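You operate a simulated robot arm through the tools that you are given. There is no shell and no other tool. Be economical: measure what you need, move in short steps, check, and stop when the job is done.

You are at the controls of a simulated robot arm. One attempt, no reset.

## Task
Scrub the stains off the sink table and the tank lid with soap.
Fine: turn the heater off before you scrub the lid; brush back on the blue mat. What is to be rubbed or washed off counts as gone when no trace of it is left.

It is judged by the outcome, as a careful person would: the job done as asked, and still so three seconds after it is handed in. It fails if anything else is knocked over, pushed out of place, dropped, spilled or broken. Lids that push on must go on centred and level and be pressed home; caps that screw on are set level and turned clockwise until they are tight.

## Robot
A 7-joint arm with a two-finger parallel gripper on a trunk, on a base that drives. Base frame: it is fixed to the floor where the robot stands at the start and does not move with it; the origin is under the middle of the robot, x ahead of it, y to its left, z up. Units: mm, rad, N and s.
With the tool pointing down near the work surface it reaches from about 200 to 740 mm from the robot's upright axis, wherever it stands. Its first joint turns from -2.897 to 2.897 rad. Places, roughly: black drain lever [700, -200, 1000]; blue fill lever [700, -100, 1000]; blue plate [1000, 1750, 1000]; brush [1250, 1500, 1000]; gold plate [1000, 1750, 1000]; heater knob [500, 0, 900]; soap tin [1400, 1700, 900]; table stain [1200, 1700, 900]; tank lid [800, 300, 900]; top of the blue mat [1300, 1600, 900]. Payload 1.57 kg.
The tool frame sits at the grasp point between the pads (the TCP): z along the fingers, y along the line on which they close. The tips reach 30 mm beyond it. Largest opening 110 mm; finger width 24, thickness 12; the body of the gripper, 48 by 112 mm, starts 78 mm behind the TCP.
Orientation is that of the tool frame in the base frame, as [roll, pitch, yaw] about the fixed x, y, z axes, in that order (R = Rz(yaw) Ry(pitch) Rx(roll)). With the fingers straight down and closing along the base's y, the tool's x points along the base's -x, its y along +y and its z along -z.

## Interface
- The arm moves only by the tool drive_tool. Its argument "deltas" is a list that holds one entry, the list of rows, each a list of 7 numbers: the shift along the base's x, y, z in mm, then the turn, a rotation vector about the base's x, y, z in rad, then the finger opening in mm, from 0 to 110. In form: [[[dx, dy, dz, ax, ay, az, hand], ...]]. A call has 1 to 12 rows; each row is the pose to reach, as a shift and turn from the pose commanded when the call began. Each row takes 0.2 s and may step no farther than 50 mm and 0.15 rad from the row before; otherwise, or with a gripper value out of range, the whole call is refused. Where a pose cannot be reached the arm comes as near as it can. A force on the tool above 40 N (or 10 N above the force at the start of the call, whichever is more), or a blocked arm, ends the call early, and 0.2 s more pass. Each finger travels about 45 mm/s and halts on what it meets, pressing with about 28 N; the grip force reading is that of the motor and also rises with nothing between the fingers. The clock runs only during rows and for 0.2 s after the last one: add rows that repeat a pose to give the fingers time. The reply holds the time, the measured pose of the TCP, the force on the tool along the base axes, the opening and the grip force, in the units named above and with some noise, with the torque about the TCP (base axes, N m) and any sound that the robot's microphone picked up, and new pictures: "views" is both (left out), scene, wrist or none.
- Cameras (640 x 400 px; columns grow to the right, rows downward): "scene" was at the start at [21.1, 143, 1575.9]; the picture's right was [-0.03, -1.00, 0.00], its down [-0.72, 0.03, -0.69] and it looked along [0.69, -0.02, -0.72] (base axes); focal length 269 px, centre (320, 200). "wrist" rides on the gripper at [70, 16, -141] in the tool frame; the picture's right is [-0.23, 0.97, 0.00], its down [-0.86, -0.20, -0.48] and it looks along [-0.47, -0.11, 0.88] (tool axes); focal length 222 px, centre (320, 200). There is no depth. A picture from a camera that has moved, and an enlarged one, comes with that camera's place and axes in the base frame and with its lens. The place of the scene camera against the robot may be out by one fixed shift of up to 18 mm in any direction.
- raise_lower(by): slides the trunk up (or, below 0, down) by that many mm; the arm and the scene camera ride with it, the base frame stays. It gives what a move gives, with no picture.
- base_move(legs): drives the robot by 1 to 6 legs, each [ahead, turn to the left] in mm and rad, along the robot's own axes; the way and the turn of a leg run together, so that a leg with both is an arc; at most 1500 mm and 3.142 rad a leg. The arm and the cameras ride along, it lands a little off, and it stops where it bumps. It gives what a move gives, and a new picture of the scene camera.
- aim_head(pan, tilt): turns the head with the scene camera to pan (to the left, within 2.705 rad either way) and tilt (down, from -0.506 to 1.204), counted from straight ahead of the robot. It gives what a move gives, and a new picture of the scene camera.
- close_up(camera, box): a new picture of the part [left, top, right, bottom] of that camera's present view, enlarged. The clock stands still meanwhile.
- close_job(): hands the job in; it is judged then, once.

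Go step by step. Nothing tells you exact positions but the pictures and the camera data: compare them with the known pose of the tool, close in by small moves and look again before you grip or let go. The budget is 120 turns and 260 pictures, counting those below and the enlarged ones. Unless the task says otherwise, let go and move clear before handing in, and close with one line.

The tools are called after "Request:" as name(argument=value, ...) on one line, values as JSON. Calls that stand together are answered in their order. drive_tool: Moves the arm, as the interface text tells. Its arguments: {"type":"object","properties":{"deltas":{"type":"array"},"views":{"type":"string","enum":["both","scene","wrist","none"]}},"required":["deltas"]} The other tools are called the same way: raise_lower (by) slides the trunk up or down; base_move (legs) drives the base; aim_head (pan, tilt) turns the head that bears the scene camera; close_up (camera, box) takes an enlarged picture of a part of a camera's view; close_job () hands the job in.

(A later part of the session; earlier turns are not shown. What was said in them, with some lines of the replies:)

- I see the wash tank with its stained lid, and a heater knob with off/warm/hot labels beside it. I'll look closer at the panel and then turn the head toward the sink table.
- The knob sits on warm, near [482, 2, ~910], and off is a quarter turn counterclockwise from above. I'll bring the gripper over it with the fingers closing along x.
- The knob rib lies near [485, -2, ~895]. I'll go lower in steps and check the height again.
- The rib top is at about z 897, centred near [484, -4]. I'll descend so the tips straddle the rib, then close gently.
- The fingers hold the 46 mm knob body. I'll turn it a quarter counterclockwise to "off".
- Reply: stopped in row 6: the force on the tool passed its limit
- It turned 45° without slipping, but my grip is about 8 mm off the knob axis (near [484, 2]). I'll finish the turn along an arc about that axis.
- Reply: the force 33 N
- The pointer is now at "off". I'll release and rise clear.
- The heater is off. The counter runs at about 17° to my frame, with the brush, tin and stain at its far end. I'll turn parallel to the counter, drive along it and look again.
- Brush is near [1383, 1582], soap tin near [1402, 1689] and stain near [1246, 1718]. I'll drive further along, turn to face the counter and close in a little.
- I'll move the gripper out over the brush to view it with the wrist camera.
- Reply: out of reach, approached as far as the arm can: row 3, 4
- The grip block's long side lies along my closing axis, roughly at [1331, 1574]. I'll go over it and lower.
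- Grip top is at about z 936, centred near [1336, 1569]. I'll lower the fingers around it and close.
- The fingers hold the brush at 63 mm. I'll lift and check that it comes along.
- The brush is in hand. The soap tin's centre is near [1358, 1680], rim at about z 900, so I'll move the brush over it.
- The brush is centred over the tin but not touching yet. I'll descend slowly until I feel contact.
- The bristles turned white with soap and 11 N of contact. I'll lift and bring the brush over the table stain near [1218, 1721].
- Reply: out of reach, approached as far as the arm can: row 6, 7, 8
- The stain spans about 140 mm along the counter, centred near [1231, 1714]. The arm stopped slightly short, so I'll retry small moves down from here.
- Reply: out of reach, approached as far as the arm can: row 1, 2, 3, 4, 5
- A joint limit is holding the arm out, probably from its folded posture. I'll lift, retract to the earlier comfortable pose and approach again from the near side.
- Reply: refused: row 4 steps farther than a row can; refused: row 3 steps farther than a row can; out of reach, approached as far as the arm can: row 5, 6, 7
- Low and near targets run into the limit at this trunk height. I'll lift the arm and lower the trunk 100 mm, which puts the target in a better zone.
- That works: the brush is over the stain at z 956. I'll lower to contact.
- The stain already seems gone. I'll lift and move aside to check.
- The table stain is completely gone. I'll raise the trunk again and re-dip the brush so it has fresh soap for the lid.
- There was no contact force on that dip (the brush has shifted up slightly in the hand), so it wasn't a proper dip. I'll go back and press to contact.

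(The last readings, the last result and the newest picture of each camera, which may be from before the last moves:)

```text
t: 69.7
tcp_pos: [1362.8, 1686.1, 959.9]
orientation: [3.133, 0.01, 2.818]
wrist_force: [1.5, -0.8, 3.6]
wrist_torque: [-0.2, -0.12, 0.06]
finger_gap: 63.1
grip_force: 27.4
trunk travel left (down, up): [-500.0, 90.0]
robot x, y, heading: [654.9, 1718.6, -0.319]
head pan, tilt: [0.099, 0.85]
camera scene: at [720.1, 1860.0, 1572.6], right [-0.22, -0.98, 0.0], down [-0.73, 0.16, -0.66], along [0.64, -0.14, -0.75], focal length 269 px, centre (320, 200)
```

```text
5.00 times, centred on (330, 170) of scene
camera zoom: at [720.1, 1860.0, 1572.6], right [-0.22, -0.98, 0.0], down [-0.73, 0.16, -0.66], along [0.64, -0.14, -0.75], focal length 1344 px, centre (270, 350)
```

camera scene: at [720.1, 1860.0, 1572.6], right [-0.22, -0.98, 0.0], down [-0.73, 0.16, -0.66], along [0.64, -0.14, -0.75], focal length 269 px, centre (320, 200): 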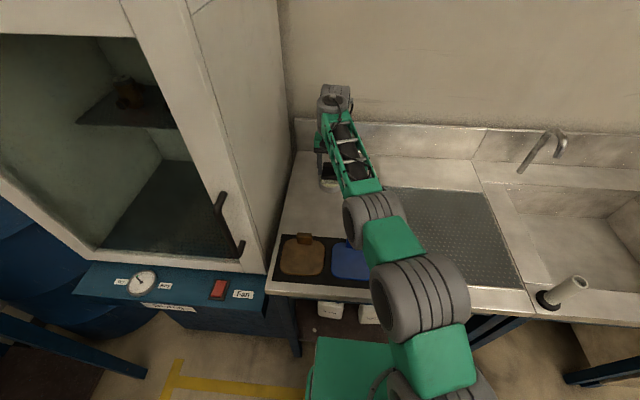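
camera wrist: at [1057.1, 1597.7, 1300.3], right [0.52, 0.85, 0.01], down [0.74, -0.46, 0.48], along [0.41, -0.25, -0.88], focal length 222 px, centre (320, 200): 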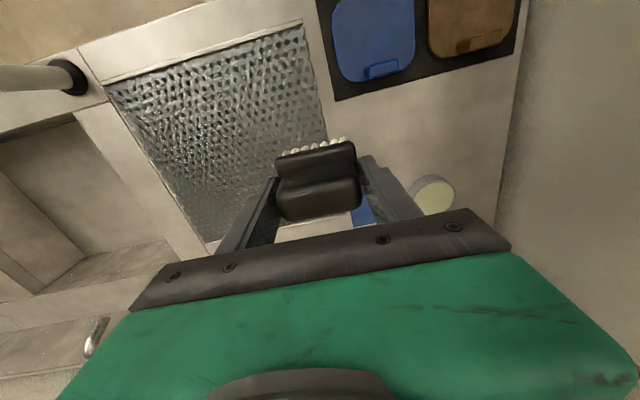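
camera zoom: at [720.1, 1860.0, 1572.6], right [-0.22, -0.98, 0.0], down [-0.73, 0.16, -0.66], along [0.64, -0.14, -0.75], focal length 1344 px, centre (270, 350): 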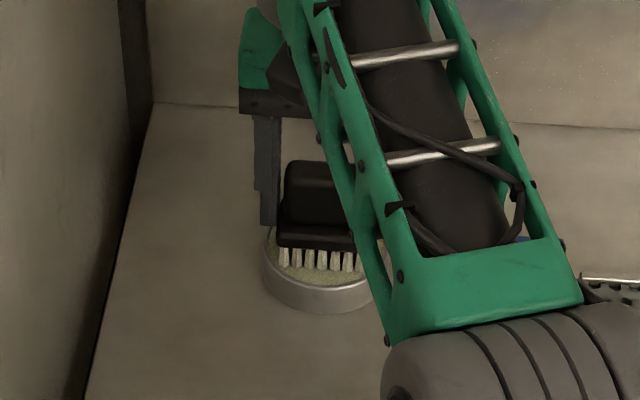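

The bristles are in the soap. I'll press a touch more, then lift and retract for driving.

Request:
drive_tool(deltas=[[[0, 0, -2, 0, 0, 0, 30], [0, 0, -2, 0, 0, 0, 30], [0, 0, 30, 0, 0, 0, 30], [0, 0, 60, 0, 0, 0, 30], [-40, -25, 75, 0, 0, 0, 30], [-75, -50, 100, 0, 0, 0, 30], [-110, -75, 125, 0, 0, 0, 30], [-145, -90, 150, 0, 0, 0, 30], [-180, -105, 180, 0, 0, 0, 30], [-210, -115, 200, 0, 0, 0, 30], [-240, -120, 200, 0, 0, 0, 30], [-240, -120, 200, 0, 0, 0, 30]]], views="scene")

Request:
close_up(camera="scene", box=[280, 120, 480, 260])

Request:
base_move(legs=[[-70, 0], [0, -1.57], [1327, 0], [0, 1.57], [20, 0]])

```text
t: 72.3
tcp_pos: [1117.9, 1569.2, 1159.1]
orientation: [3.132, 0.005, 2.817]
wrist_force: [0.6, -0.6, -1.9]
wrist_torque: [0.01, -0.04, 0.0]
finger_gap: 63.3
grip_force: 27.5
trunk travel left (down, up): [-500.0, 90.0]
robot x, y, heading: [646.2, 1720.2, -0.319]
head pan, tilt: [0.099, 0.85]
camera scene: at [720.1, 1859.9, 1572.5], right [-0.22, -0.98, 0.0], down [-0.73, 0.16, -0.66], along [0.64, -0.14, -0.75], focal length 269 px, centre (320, 200)
```

scene: 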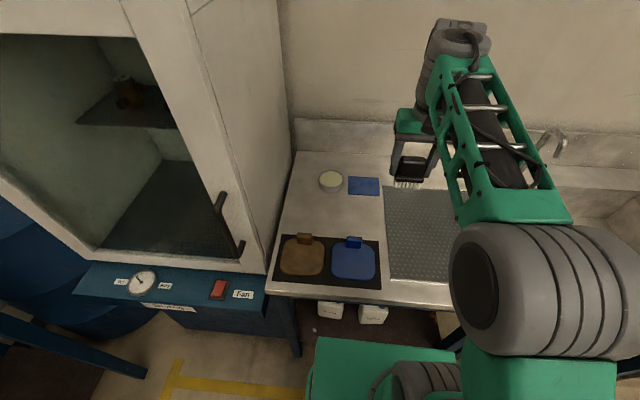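

```text
2.86 times, centred on (380, 190) of scene
camera zoom: at [720.1, 1859.9, 1572.5], right [-0.22, -0.98, 0.0], down [-0.73, 0.16, -0.66], along [0.64, -0.14, -0.75], focal length 768 px, centre (149, 229)
```

zoom: 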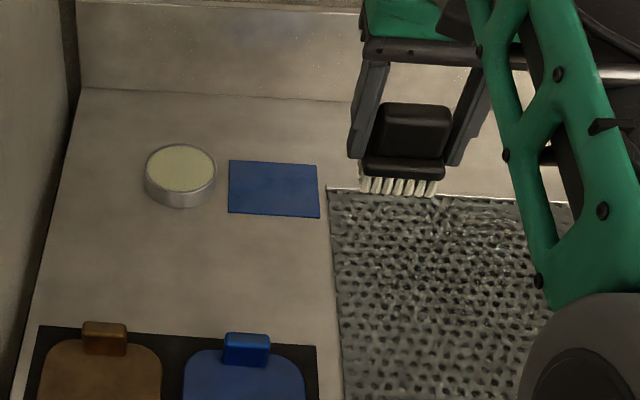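

```text
t: 87.8
tcp_pos: [610.0, 325.9, 1156.6]
orientation: [3.13, 0.005, 2.815]
wrist_force: [0.0, -0.2, -1.3]
wrist_torque: [0.0, 0.05, 0.0]
finger_gap: 63.1
grip_force: 28.2
trunk travel left (down, up): [-500.0, 90.0]
robot x, y, heading: [145.8, 475.4, -0.327]
head pan, tilt: [0.099, 0.85]
camera scene: at [213.5, 617.8, 1572.5], right [-0.22, -0.97, 0.0], down [-0.73, 0.17, -0.66], along [0.64, -0.15, -0.75], focal length 269 px, centre (320, 200)
```

scene: 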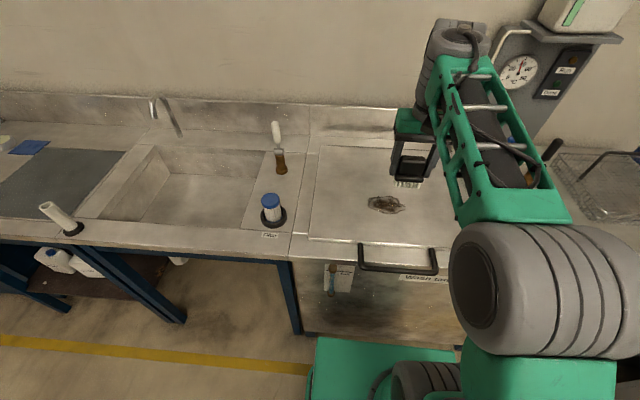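

I'm square to the tank with the stain about 590 mm ahead. I'll move the brush over it and check with both cameras.

Request:
drive_tool(deltas=[[[15, -5, -40, 0, 0, 0, 30], [30, -10, -80, 0, 0, 0, 30], [60, -15, -115, 0, 0, 0, 30], [85, -20, -140, 0, 0, 0, 30], [95, -22, -150, 0, 0, 0, 30], [95, -22, -150, 0, 0, 0, 30]]])

Request:
close_up(camera="wrist", box=[160, 40, 480, 240])

Request:
close_up(camera="scene", box=[300, 140, 460, 270])

```text
t: 89.2
tcp_pos: [705.6, 303.8, 1009.1]
orientation: [3.132, 0.005, 2.813]
wrist_force: [-0.2, -1.0, 0.0]
wrist_torque: [0.0, 0.02, 0.0]
finger_gap: 63.4
grip_force: 28.6
out of reach, approached as far as the arm can: row 4, 5
trunk travel left (down, up): [-500.0, 90.0]
robot x, y, heading: [146.0, 481.2, -0.33]
head pan, tilt: [0.099, 0.85]
camera scene: at [213.2, 618.1, 1572.5], right [-0.22, -0.97, 0.0], down [-0.73, 0.17, -0.66], along [0.64, -0.15, -0.75], focal length 269 px, centre (320, 200)
camera wrist: at [644.9, 340.2, 1149.3], right [0.53, 0.85, 0.01], down [0.74, -0.47, 0.48], along [0.41, -0.25, -0.88], focal length 222 px, centre (320, 200)
```

scene: 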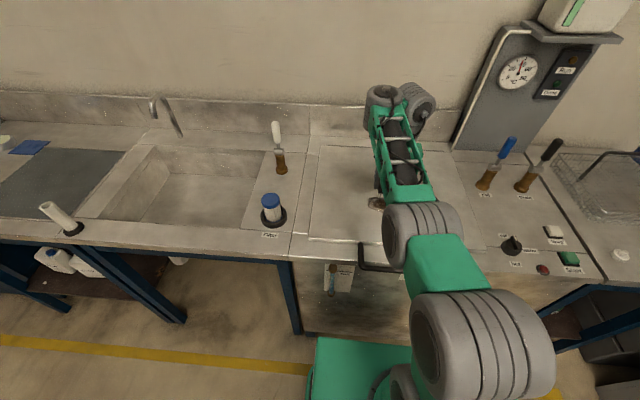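
wrist: 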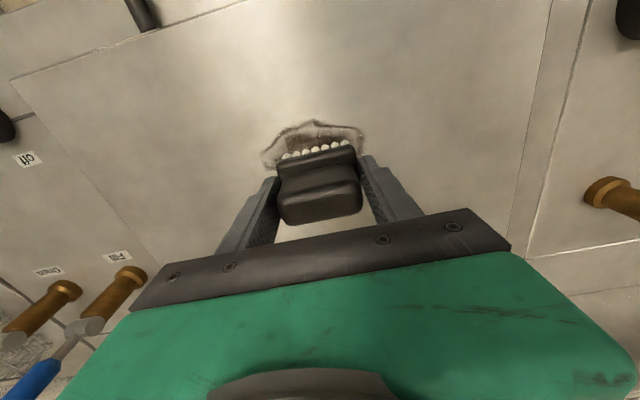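

```text
2.00 times, centred on (320, 140) of wrist
camera zoom: at [644.9, 340.2, 1149.3], right [0.53, 0.85, 0.01], down [0.74, -0.47, 0.48], along [0.41, -0.25, -0.88], focal length 444 px, centre (320, 320)
```

zoom: 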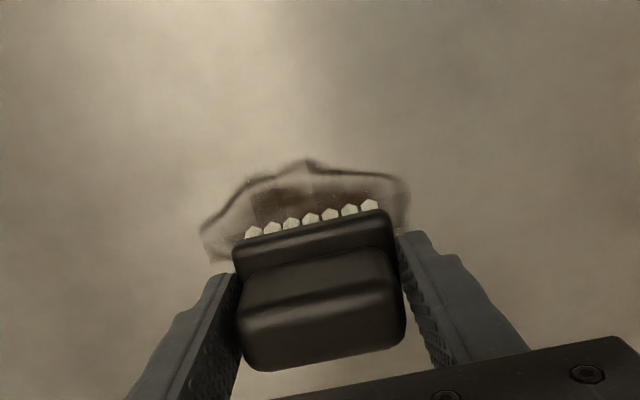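

```text
3.08 times, centred on (380, 205) of scene
camera zoom: at [213.2, 618.1, 1572.5], right [-0.22, -0.97, 0.0], down [-0.73, 0.17, -0.66], along [0.64, -0.15, -0.75], focal length 827 px, centre (135, 185)
```

zoom: 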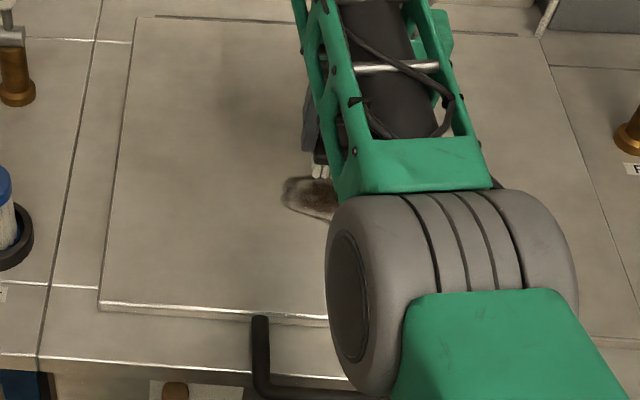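

The lid stain is centred near [705, 293], about 125 by 70 mm. I'll raise the arm and drop the trunk 110 mm as before, so low poses are reachable.

Request:
drive_tool(deltas=[[[0, 0, 40, 0, 0, 0, 30], [0, 0, 80, 0, 0, 0, 30], [0, 0, 110, 0, 0, 0, 30], [0, 0, 110, 0, 0, 0, 30]]], views="none")

Request:
raise_lower(by=-110)

Request:
drive_tool(deltas=[[[0, -5, -20, 0, 0, 0, 30], [0, -10, -35, 0, 0, 0, 30], [0, -10, -45, 0, 0, 0, 30], [0, -10, -45, 0, 0, 0, 30]]])

Request:
close_up(camera="wrist", box=[200, 80, 440, 230])

```text
t: 90.2
tcp_pos: [706.9, 303.9, 1114.7]
orientation: [3.132, 0.005, 2.813]
wrist_force: [-0.1, 0.0, -1.3]
wrist_torque: [-0.02, -0.01, -0.05]
finger_gap: 63.1
grip_force: 28.3
trunk travel left (down, up): [-500.0, 90.0]
robot x, y, heading: [141.8, 477.9, -0.325]
head pan, tilt: [0.099, 0.85]
```

```text
t: 91.6
tcp_pos: [706.6, 304.7, 1006.6]
orientation: [3.133, 0.005, 2.814]
wrist_force: [-0.2, 0.7, -1.0]
wrist_torque: [0.0, 0.01, -0.02]
finger_gap: 63.2
grip_force: 27.8
trunk travel left (down, up): [-390.0, 200.0]
robot x, y, heading: [141.7, 479.6, -0.332]
head pan, tilt: [0.099, 0.85]
```

```text
t: 92.6
tcp_pos: [704.2, 295.2, 961.1]
orientation: [3.133, 0.004, 2.813]
wrist_force: [0.1, 0.8, -1.0]
wrist_torque: [0.0, 0.02, -0.01]
finger_gap: 63.1
grip_force: 28.0
trunk travel left (down, up): [-390.0, 200.0]
robot x, y, heading: [147.0, 478.1, -0.324]
head pan, tilt: [0.099, 0.85]
camera scene: at [213.0, 618.0, 1462.5], right [-0.22, -0.97, 0.0], down [-0.73, 0.17, -0.66], along [0.64, -0.15, -0.75], focal length 269 px, centre (320, 200)
camera wrist: at [643.7, 330.9, 1101.5], right [0.53, 0.85, 0.01], down [0.74, -0.47, 0.48], along [0.41, -0.25, -0.88], focal length 222 px, centre (320, 200)
```

scene: 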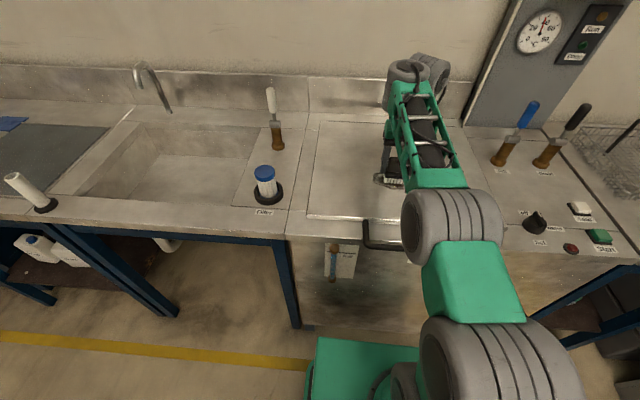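
wrist: 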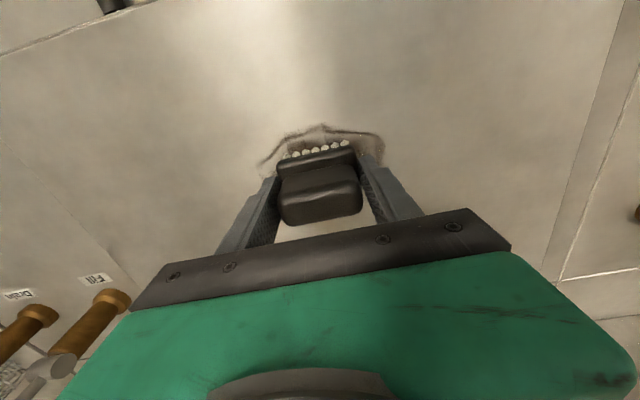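

```text
2.67 times, centred on (320, 155) of wrist
camera zoom: at [643.7, 330.9, 1101.5], right [0.53, 0.85, 0.01], down [0.74, -0.47, 0.48], along [0.41, -0.25, -0.88], focal length 592 px, centre (320, 320)
```

zoom: 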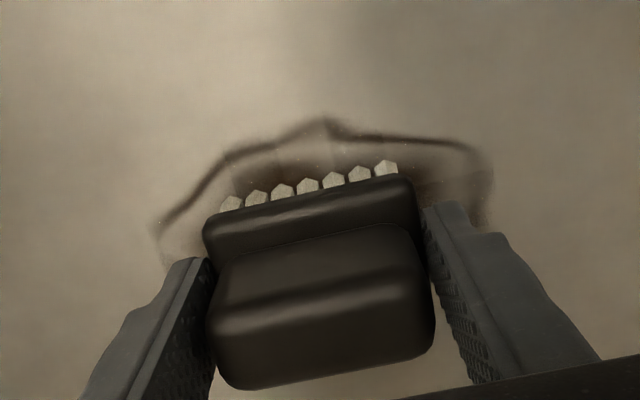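

Request:
drive_tool(deltas=[[[0, 0, -2, 0, 0, 0, 30], [0, 0, -4, 0, 0, 0, 30], [0, 0, -6, 0, 0, 0, 30], [0, 0, -8, 0, 0, 0, 30], [0, 0, -10, 0, 0, 0, 30]]], views="none")

Request:
close_up(camera="scene", box=[490, 190, 630, 270])

```text
t: 93.8
tcp_pos: [705.8, 294.8, 953.1]
orientation: [3.134, 0.01, 2.812]
wrist_force: [-1.2, -0.5, 8.2]
wrist_torque: [-0.37, -0.03, -0.03]
finger_gap: 63.3
grip_force: 28.1
trunk travel left (down, up): [-390.0, 200.0]
robot x, y, heading: [145.6, 475.4, -0.327]
head pan, tilt: [0.099, 0.85]
```

```text
4.57 times, centred on (560, 230) of scene
camera zoom: at [212.1, 618.1, 1462.8], right [-0.22, -0.97, 0.0], down [-0.73, 0.17, -0.66], along [0.64, -0.15, -0.75], focal length 1229 px, centre (-777, 63)
```

zoom: 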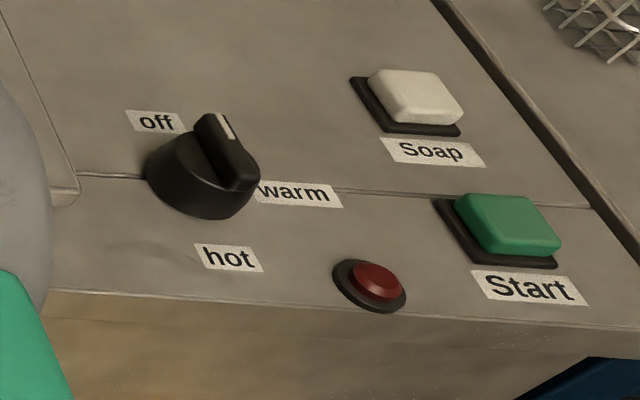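

Contact is about 9 N and the knob still reads "off". I'll scrub along the stain.

Request:
drive_tool(deltas=[[[0, 0, 0, 0, 0, 0, 30], [12.6, 38, 0, 0, 0, 0, 30], [15.8, 47.4, 0, 0, 0, 0, 30], [3.2, 9.5, 0, 0, 0, 0, 30], [-11.1, -33.2, 0, 0, 0, 0, 30], [-15.8, -47.4, 0, 0, 0, 0, 30], [-3.2, -9.5, 0, 0, 0, 0, 30], [11.1, 33.2, 0, 0, 0, 0, 30], [15.8, 47.4, 0, 0, 0, 0, 30], [3.2, 9.5, 0, 0, 0, 0, 30], [-11.1, -33.2, 0, 0, 0, 0, 30], [-15.8, -47.4, 0, 0, 0, 0, 30]]], views="wrist")

Request:
drive_tool(deltas=[[[0, 0, 30, 0, 0, 0, 30], [0, 0, 70, 0, 0, 0, 30], [15, -35, 90, 0, 0, 0, 30], [30, -80, 90, 0, 0, 0, 30], [30, -120, 90, 0, 0, 0, 30], [30, -120, 90, 0, 0, 0, 30]]])

Request:
close_up(camera="scene", box=[290, 110, 450, 240])

Request:
close_up(camera="wrist", box=[320, 0, 640, 200])

```text
t: 96.4
tcp_pos: [690.5, 246.7, 951.7]
orientation: [3.132, 0.004, 2.812]
wrist_force: [0.2, -0.7, 3.3]
wrist_torque: [-0.11, -0.01, 0.0]
finger_gap: 63.4
grip_force: 27.6
trunk travel left (down, up): [-390.0, 200.0]
robot x, y, heading: [142.9, 478.3, -0.322]
head pan, tilt: [0.099, 0.85]
camera wrist: at [628.9, 282.5, 1093.4], right [0.53, 0.85, 0.01], down [0.74, -0.47, 0.48], along [0.41, -0.25, -0.88], focal length 222 px, centre (320, 200)
```

wrist: 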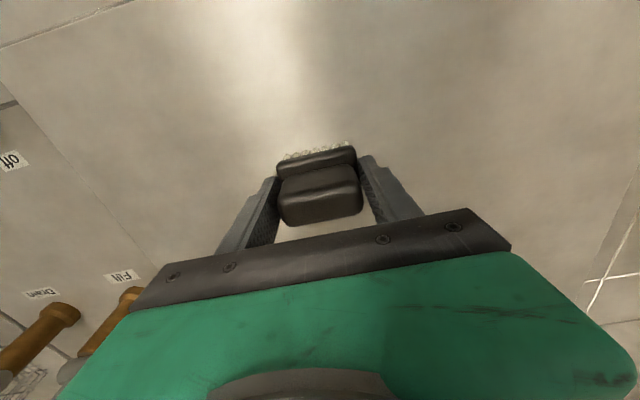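

```text
t: 97.8
tcp_pos: [719.2, 127.0, 1039.3]
orientation: [3.133, 0.005, 2.813]
wrist_force: [-0.5, -0.2, -0.9]
wrist_torque: [0.04, 0.0, -0.03]
finger_gap: 63.2
grip_force: 27.6
trunk travel left (down, up): [-390.0, 200.0]
robot x, y, heading: [145.7, 479.3, -0.324]
head pan, tilt: [0.099, 0.85]
camera scene: at [212.8, 617.5, 1462.6], right [-0.22, -0.97, 0.0], down [-0.73, 0.17, -0.66], along [0.64, -0.15, -0.75], focal length 269 px, centre (320, 200)
camera wrist: at [657.7, 163.4, 1180.4], right [0.53, 0.85, 0.01], down [0.74, -0.47, 0.48], along [0.41, -0.25, -0.88], focal length 222 px, centre (320, 200)
```

scene: 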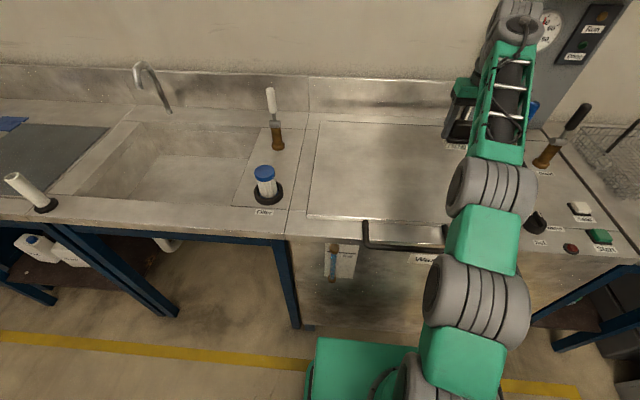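
wrist: 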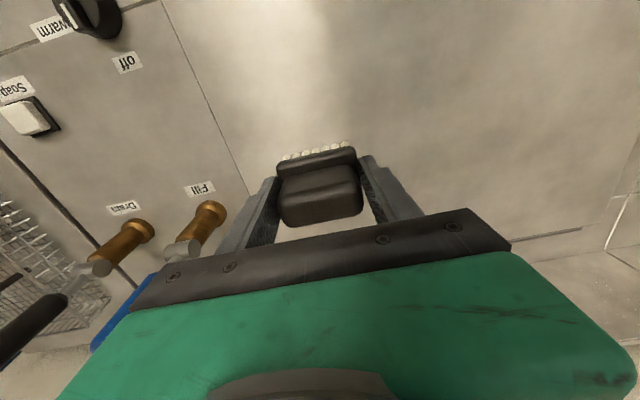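

```text
3.08 times, centred on (370, 175) of scene
camera zoom: at [212.8, 617.5, 1462.6], right [-0.22, -0.97, 0.0], down [-0.73, 0.17, -0.66], along [0.64, -0.15, -0.75], focal length 827 px, centre (166, 277)
```

zoom: 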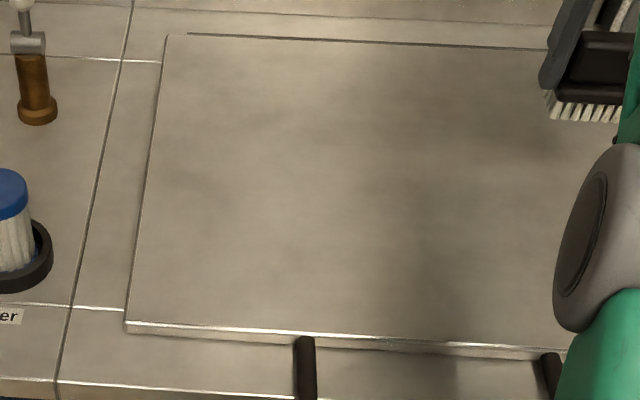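

```text
2.00 times, centred on (480, 100) of wrist
camera zoom: at [657.7, 163.4, 1180.4], right [0.53, 0.85, 0.01], down [0.74, -0.47, 0.48], along [0.41, -0.25, -0.88], focal length 444 px, centre (0, 400)
```

zoom: 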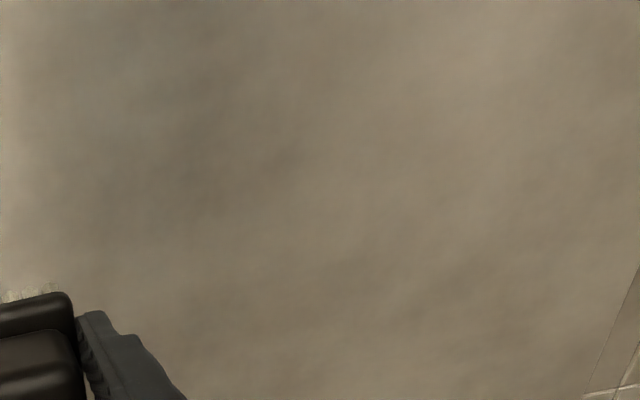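

The lid is clean. I'll retract, raise the trunk and drive back to the mat.

Request:
drive_tool(deltas=[[[-15, 40, 5, 0, 0, 0, 30], [-30, 80, 5, 0, 0, 0, 30], [-50, 120, 5, 0, 0, 0, 30], [-75, 155, 5, 0, 0, 0, 30], [-95, 185, 5, 0, 0, 0, 30], [-108, 197, 5, 0, 0, 0, 30], [-108, 197, 5, 0, 0, 0, 30]]], views="none")

Request:
raise_lower(by=110)

Request:
base_move(legs=[[0, 1.572], [1338, 0], [0, -1.57], [86, 0]])

```text
t: 99.4
tcp_pos: [612.5, 326.5, 1047.8]
orientation: [3.133, 0.006, 2.812]
wrist_force: [-0.3, 0.2, -1.4]
wrist_torque: [-0.01, -0.02, 0.01]
finger_gap: 63.4
grip_force: 27.8
trunk travel left (down, up): [-390.0, 200.0]
robot x, y, heading: [141.8, 478.2, -0.325]
head pan, tilt: [0.099, 0.85]
```

```text
t: 100.8
tcp_pos: [611.2, 325.6, 1156.9]
orientation: [3.133, 0.006, 2.813]
wrist_force: [0.3, -0.2, -0.3]
wrist_torque: [0.0, -0.02, 0.01]
finger_gap: 63.2
grip_force: 27.8
trunk travel left (down, up): [-500.0, 90.0]
robot x, y, heading: [145.4, 479.0, -0.326]
head pan, tilt: [0.099, 0.85]
```

```text
t: 116.0
tcp_pos: [1079.8, 1658.0, 1155.7]
orientation: [3.134, 0.003, 2.896]
wrist_force: [0.5, 0.1, -1.4]
wrist_torque: [-0.01, 0.02, -0.02]
finger_gap: 63.1
grip_force: 27.4
trunk travel left (down, up): [-500.0, 90.0]
robot x, y, heading: [602.7, 1768.9, -0.24]
head pan, tilt: [0.099, 0.85]
camera scene: at [657.1, 1914.8, 1572.5], right [-0.14, -0.99, 0.0], down [-0.74, 0.11, -0.66], along [0.65, -0.09, -0.75], focal length 269 px, centre (320, 200)
```

scene: 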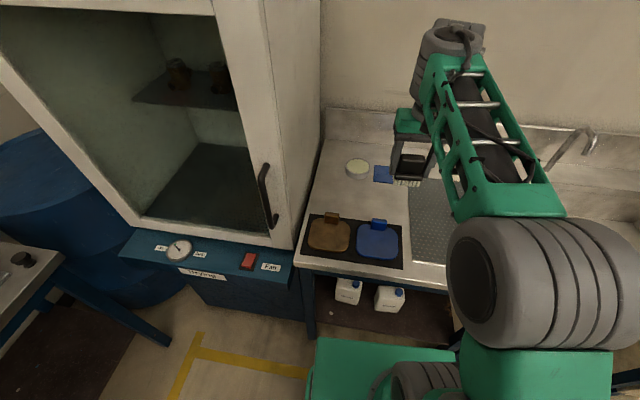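

The drive ended slightly off. A short corrective move will bring me back to the earlier standing place.

Request:
base_move(legs=[[0, -0.56], [68, 0], [0, 0.48]])

```text
t: 119.9
tcp_pos: [1115.8, 1571.7, 1155.6]
orientation: [3.133, 0.006, 2.822]
wrist_force: [1.0, 0.3, -0.9]
wrist_torque: [-0.01, 0.0, 0.01]
finger_gap: 63.2
grip_force: 28.2
trunk travel left (down, up): [-500.0, 90.0]
robot x, y, heading: [648.2, 1719.1, -0.317]
head pan, tilt: [0.099, 0.85]
camera scene: at [716.1, 1860.7, 1572.5], right [-0.22, -0.98, 0.0], down [-0.73, 0.16, -0.66], along [0.64, -0.14, -0.75], focal length 269 px, centre (320, 200)
```

scene: 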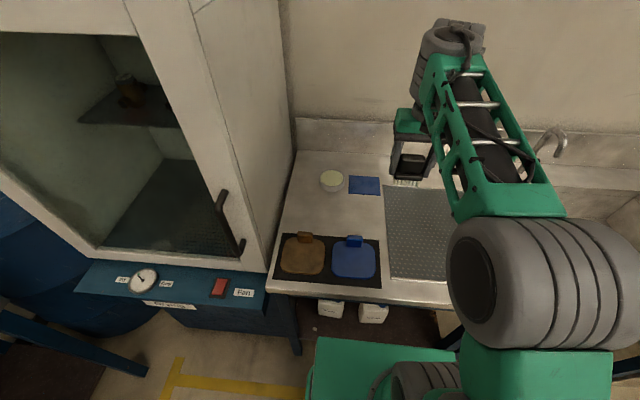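

Back at the same spot. I'll move the brush over the blue mat.

Request:
drive_tool(deltas=[[[20, 0, -35, 0, 0, 0, 30], [45, 0, -75, 0, 0, 0, 30], [75, -1, -110, 0, 0, 0, 30], [110, -2, -135, 0, 0, 0, 30], [150, -3, -155, 0, 0, 0, 30], [190, -3, -160, 0, 0, 0, 30], [218, -4, -163, 0, 0, 0, 30], [218, -4, -163, 0, 0, 0, 30]]])

Request:
close_up(camera="wrist", box=[220, 60, 420, 240])

Request:
close_up(camera="scene", box=[310, 130, 410, 230])

```text
t: 121.7
tcp_pos: [1334.2, 1566.8, 994.1]
orientation: [3.134, 0.004, 2.823]
wrist_force: [-0.2, 1.0, -0.7]
wrist_torque: [0.02, 0.02, -0.01]
finger_gap: 63.2
grip_force: 28.2
trunk travel left (down, up): [-500.0, 90.0]
robot x, y, heading: [649.8, 1721.1, -0.311]
head pan, tilt: [0.099, 0.85]
camera scene: at [716.3, 1860.5, 1572.5], right [-0.22, -0.98, 0.0], down [-0.73, 0.16, -0.66], along [0.64, -0.14, -0.75], focal length 269 px, centre (320, 200)
camera wrist: at [1272.7, 1603.5, 1135.3], right [0.52, 0.85, 0.01], down [0.75, -0.46, 0.48], along [0.41, -0.24, -0.88], focal length 222 px, centre (320, 200)
```

scene: 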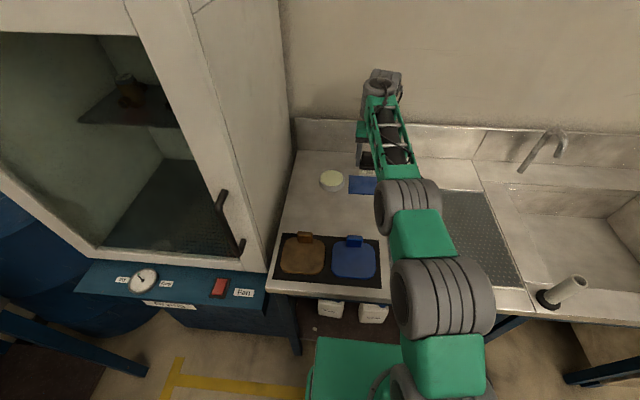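
wrist: 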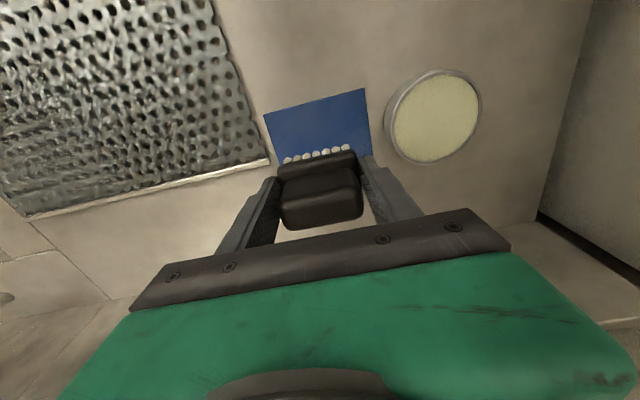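

```text
2.22 times, centred on (320, 150) of wrist
camera zoom: at [1272.7, 1603.5, 1135.3], right [0.52, 0.85, 0.01], down [0.75, -0.46, 0.48], along [0.41, -0.24, -0.88], focal length 494 px, centre (320, 311)
```

zoom: 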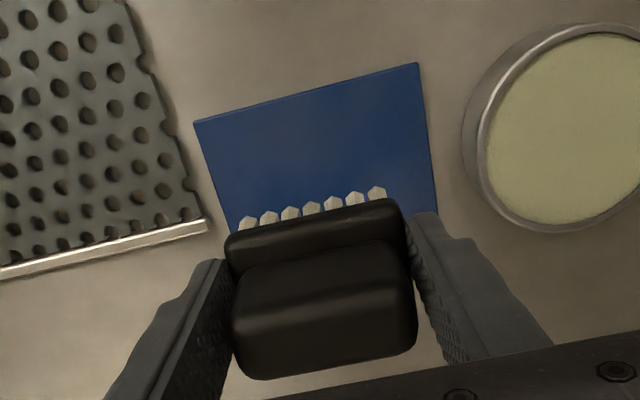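

```text
4.00 times, centred on (360, 180) of scene
camera zoom: at [716.3, 1860.5, 1572.5], right [-0.22, -0.98, 0.0], down [-0.73, 0.16, -0.66], along [0.64, -0.14, -0.75], focal length 1075 px, centre (160, 280)
```

zoom: 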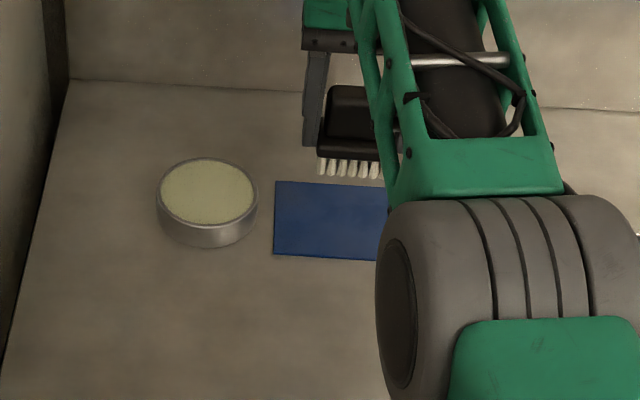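

The brush is lined up as when I took it. I'll lower it to the mat gently.

Request:
drive_tool(deltas=[[[0, 0, -20, 0, 0, 0, 30], [0, 0, -40, 0, 0, 0, 30], [0, 0, -50, 0, 0, 0, 30], [0, 0, -54, 0, 0, 0, 30], [0, 0, -57, 0, 0, 0, 30], [0, 0, -59, 0, 0, 0, 30], [0, 0, -59, 0, 0, 0, 30]]])

Request:
close_up(camera="wrist", box=[220, 60, 420, 240])

Request:
close_up(camera="scene", box=[310, 130, 410, 230])

```text
t: 123.3
tcp_pos: [1334.2, 1568.1, 934.8]
orientation: [3.133, 0.005, 2.821]
wrist_force: [0.4, -0.2, -0.8]
wrist_torque: [-0.01, -0.03, 0.0]
finger_gap: 63.2
grip_force: 27.9
trunk travel left (down, up): [-500.0, 90.0]
robot x, y, heading: [649.6, 1721.5, -0.314]
head pan, tilt: [0.099, 0.85]
camera scene: at [716.2, 1860.5, 1572.5], right [-0.22, -0.98, 0.0], down [-0.73, 0.16, -0.66], along [0.64, -0.14, -0.75], focal length 269 px, centre (320, 200)
camera wrist: at [1273.0, 1603.9, 1075.9], right [0.52, 0.85, 0.01], down [0.75, -0.46, 0.48], along [0.41, -0.24, -0.88], focal length 222 px, centre (320, 200)
```

scene: 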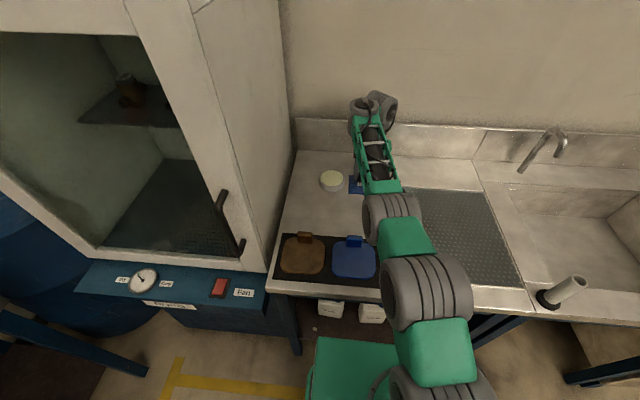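
wrist: 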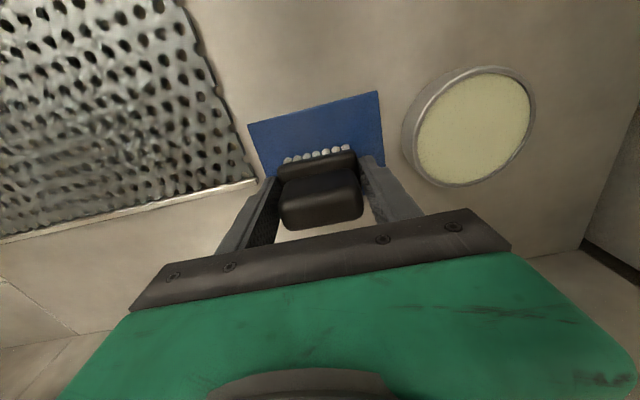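

```text
2.22 times, centred on (320, 150) of wrist
camera zoom: at [1273.0, 1603.9, 1075.9], right [0.52, 0.85, 0.01], down [0.75, -0.46, 0.48], along [0.41, -0.24, -0.88], focal length 494 px, centre (320, 311)
```

zoom: 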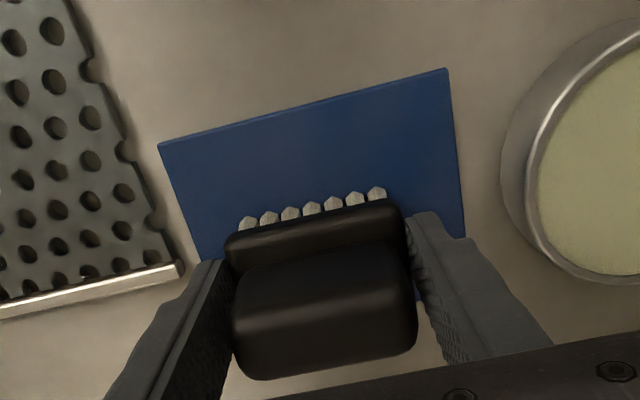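

```text
4.00 times, centred on (360, 180) of scene
camera zoom: at [716.2, 1860.5, 1572.5], right [-0.22, -0.98, 0.0], down [-0.73, 0.16, -0.66], along [0.64, -0.14, -0.75], focal length 1075 px, centre (160, 280)
```

zoom: 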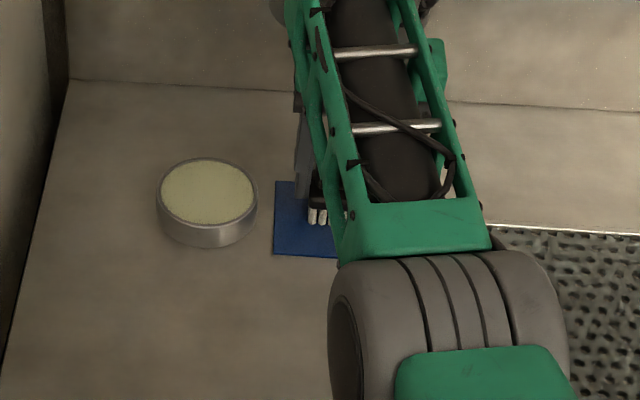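

No contact yet, and the brush sits a little toward the far side. I'll shift it about 8 mm to the mat's centre and continue down.

Request:
drive_tool(deltas=[[[-6, 6, 0, 0, 0, 0, 30], [-6, 6, -2, 0, 0, 0, 30], [-6, 6, -4, 0, 0, 0, 30], [-6, 6, -6, 0, 0, 0, 30], [-6, 6, -6, 0, 0, 0, 30]]], views="wrist")

```text
t: 124.5
tcp_pos: [1329.1, 1573.1, 930.6]
orientation: [3.133, 0.011, 2.822]
wrist_force: [4.5, -0.5, 21.1]
wrist_torque: [-0.05, -0.17, -0.04]
finger_gap: 63.5
grip_force: 28.0
trunk travel left (down, up): [-500.0, 90.0]
robot x, y, heading: [652.3, 1718.7, -0.319]
head pan, tilt: [0.099, 0.85]
camera wrist: at [1267.1, 1610.0, 1072.0], right [0.52, 0.85, 0.01], down [0.74, -0.46, 0.49], along [0.42, -0.25, -0.87], focal length 222 px, centre (320, 200)
```

wrist: 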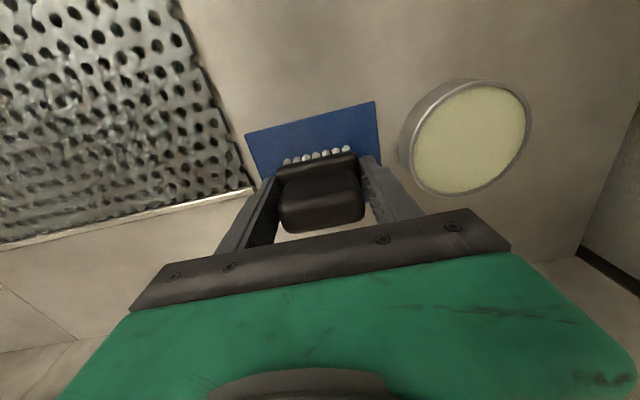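

It's on the mat. I'll ease the pressure, open and lift straight away.

Request:
drive_tool(deltas=[[[0, 0, 3, 0, 0, 0, 60], [0, 0, 3, 0, 0, 0, 70], [0, 0, 3, 0, 0, 0, 80], [0, 0, 3, 0, 0, 0, 82], [0, 0, 3, 0, 0, 0, 82], [0, 0, 40, 0, 0, 0, 82], [0, 0, 80, 0, 0, 0, 82], [-40, -10, 110, 0, 0, 0, 82], [-85, -20, 120, 0, 0, 0, 82], [-125, -30, 130, 0, 0, 0, 82], [-165, -40, 150, 0, 0, 0, 82], [-165, -40, 150, 0, 0, 0, 82]]])

Request:
close_up(camera="scene", box=[270, 130, 410, 250])

Request:
close_up(camera="wrist", box=[260, 100, 440, 220])

```text
refused: row 8 steps farther than a row can; nothing moved
```

```text
3.33 times, centred on (340, 190) of scene
camera zoom: at [714.5, 1861.0, 1572.7], right [-0.22, -0.98, 0.0], down [-0.73, 0.16, -0.66], along [0.65, -0.14, -0.75], focal length 896 px, centre (253, 233)
```

zoom: 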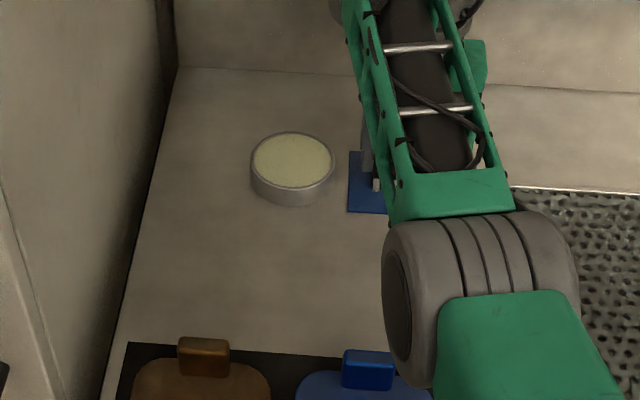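

```text
3.33 times, centred on (350, 160) of wrist
camera zoom: at [1267.1, 1610.0, 1072.0], right [0.52, 0.85, 0.01], down [0.74, -0.46, 0.49], along [0.42, -0.25, -0.87], focal length 740 px, centre (220, 333)
```

zoom: 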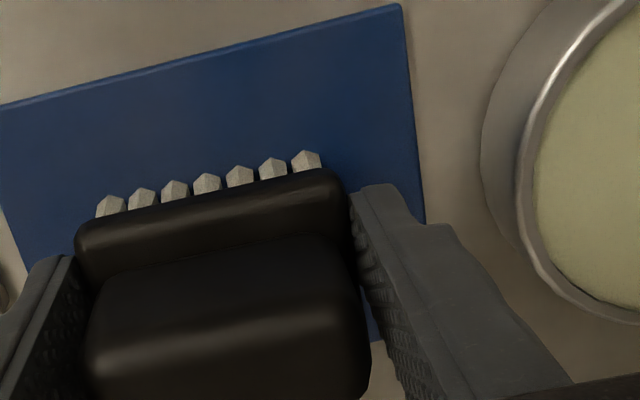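

The brush is well within the mat. I'll release it with legal step sizes.

Request:
drive_tool(deltas=[[[0, 0, 3, 0, 0, 0, 62], [0, 0, 3, 0, 0, 0, 70], [0, 0, 3, 0, 0, 0, 80], [0, 0, 3, 0, 0, 0, 82], [0, 0, 3, 0, 0, 0, 82], [0, 0, 40, 0, 0, 0, 82], [0, 0, 80, 0, 0, 0, 82], [-30, -10, 105, 0, 0, 0, 82], [-70, -20, 120, 0, 0, 0, 82], [-110, -30, 130, 0, 0, 0, 82], [-150, -40, 145, 0, 0, 0, 82], [-150, -40, 145, 0, 0, 0, 82]]])

Request:
close_up(camera="scene", box=[270, 130, 410, 250])

Request:
close_up(camera="wrist", box=[260, 100, 440, 240])

```text
t: 127.1
tcp_pos: [1176.8, 1535.3, 1074.9]
orientation: [3.132, 0.004, 2.821]
wrist_force: [0.0, -0.1, 0.4]
wrist_torque: [-0.03, -0.02, 0.01]
finger_gap: 81.8
grip_force: 0.0
trunk travel left (down, up): [-500.0, 90.0]
robot x, y, heading: [644.1, 1724.3, -0.318]
head pan, tilt: [0.099, 0.85]
camera scene: at [715.7, 1860.5, 1572.5], right [-0.22, -0.98, 0.0], down [-0.73, 0.16, -0.66], along [0.64, -0.14, -0.75], focal length 269 px, centre (320, 200)
camera wrist: at [1116.4, 1570.9, 1217.0], right [0.52, 0.85, 0.01], down [0.75, -0.46, 0.48], along [0.41, -0.24, -0.88], focal length 222 px, centre (320, 200)
```

scene: 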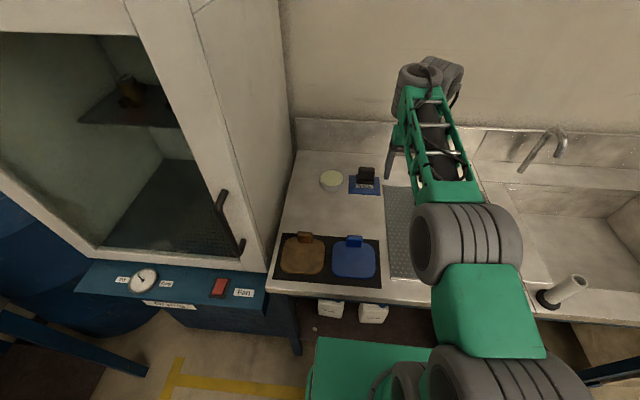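
wrist: 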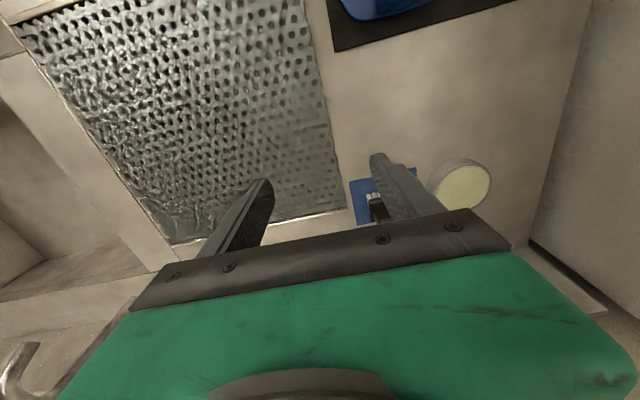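

```text
3.33 times, centred on (340, 190) of scene
camera zoom: at [715.7, 1860.5, 1572.5], right [-0.22, -0.98, 0.0], down [-0.73, 0.16, -0.66], along [0.64, -0.14, -0.75], focal length 896 px, centre (253, 233)
```

zoom: 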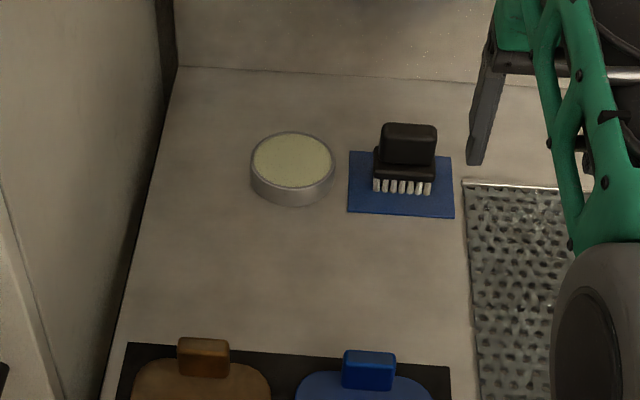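

```text
2.86 times, centred on (350, 170) of wrist
camera zoom: at [1116.4, 1570.9, 1217.0], right [0.52, 0.85, 0.01], down [0.75, -0.46, 0.48], along [0.41, -0.24, -0.88], focal length 635 px, centre (234, 286)
```

zoom: 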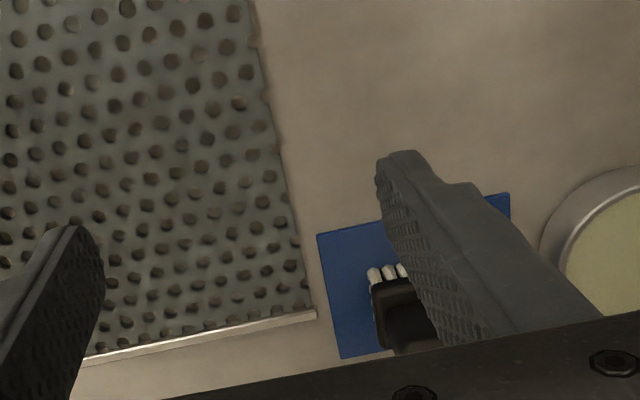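

The brush stands upright on the blue mat, both stains are gone and the heater is off. The gripper is clear, so I'm handing in.

Request:
close_job()

```text
The job is handed in.
```

I turned the heater off, then scrubbed the sink table and tank lid with soap until no trace of either stain showed. The brush is back upright on the blue mat, and the job is handed in.
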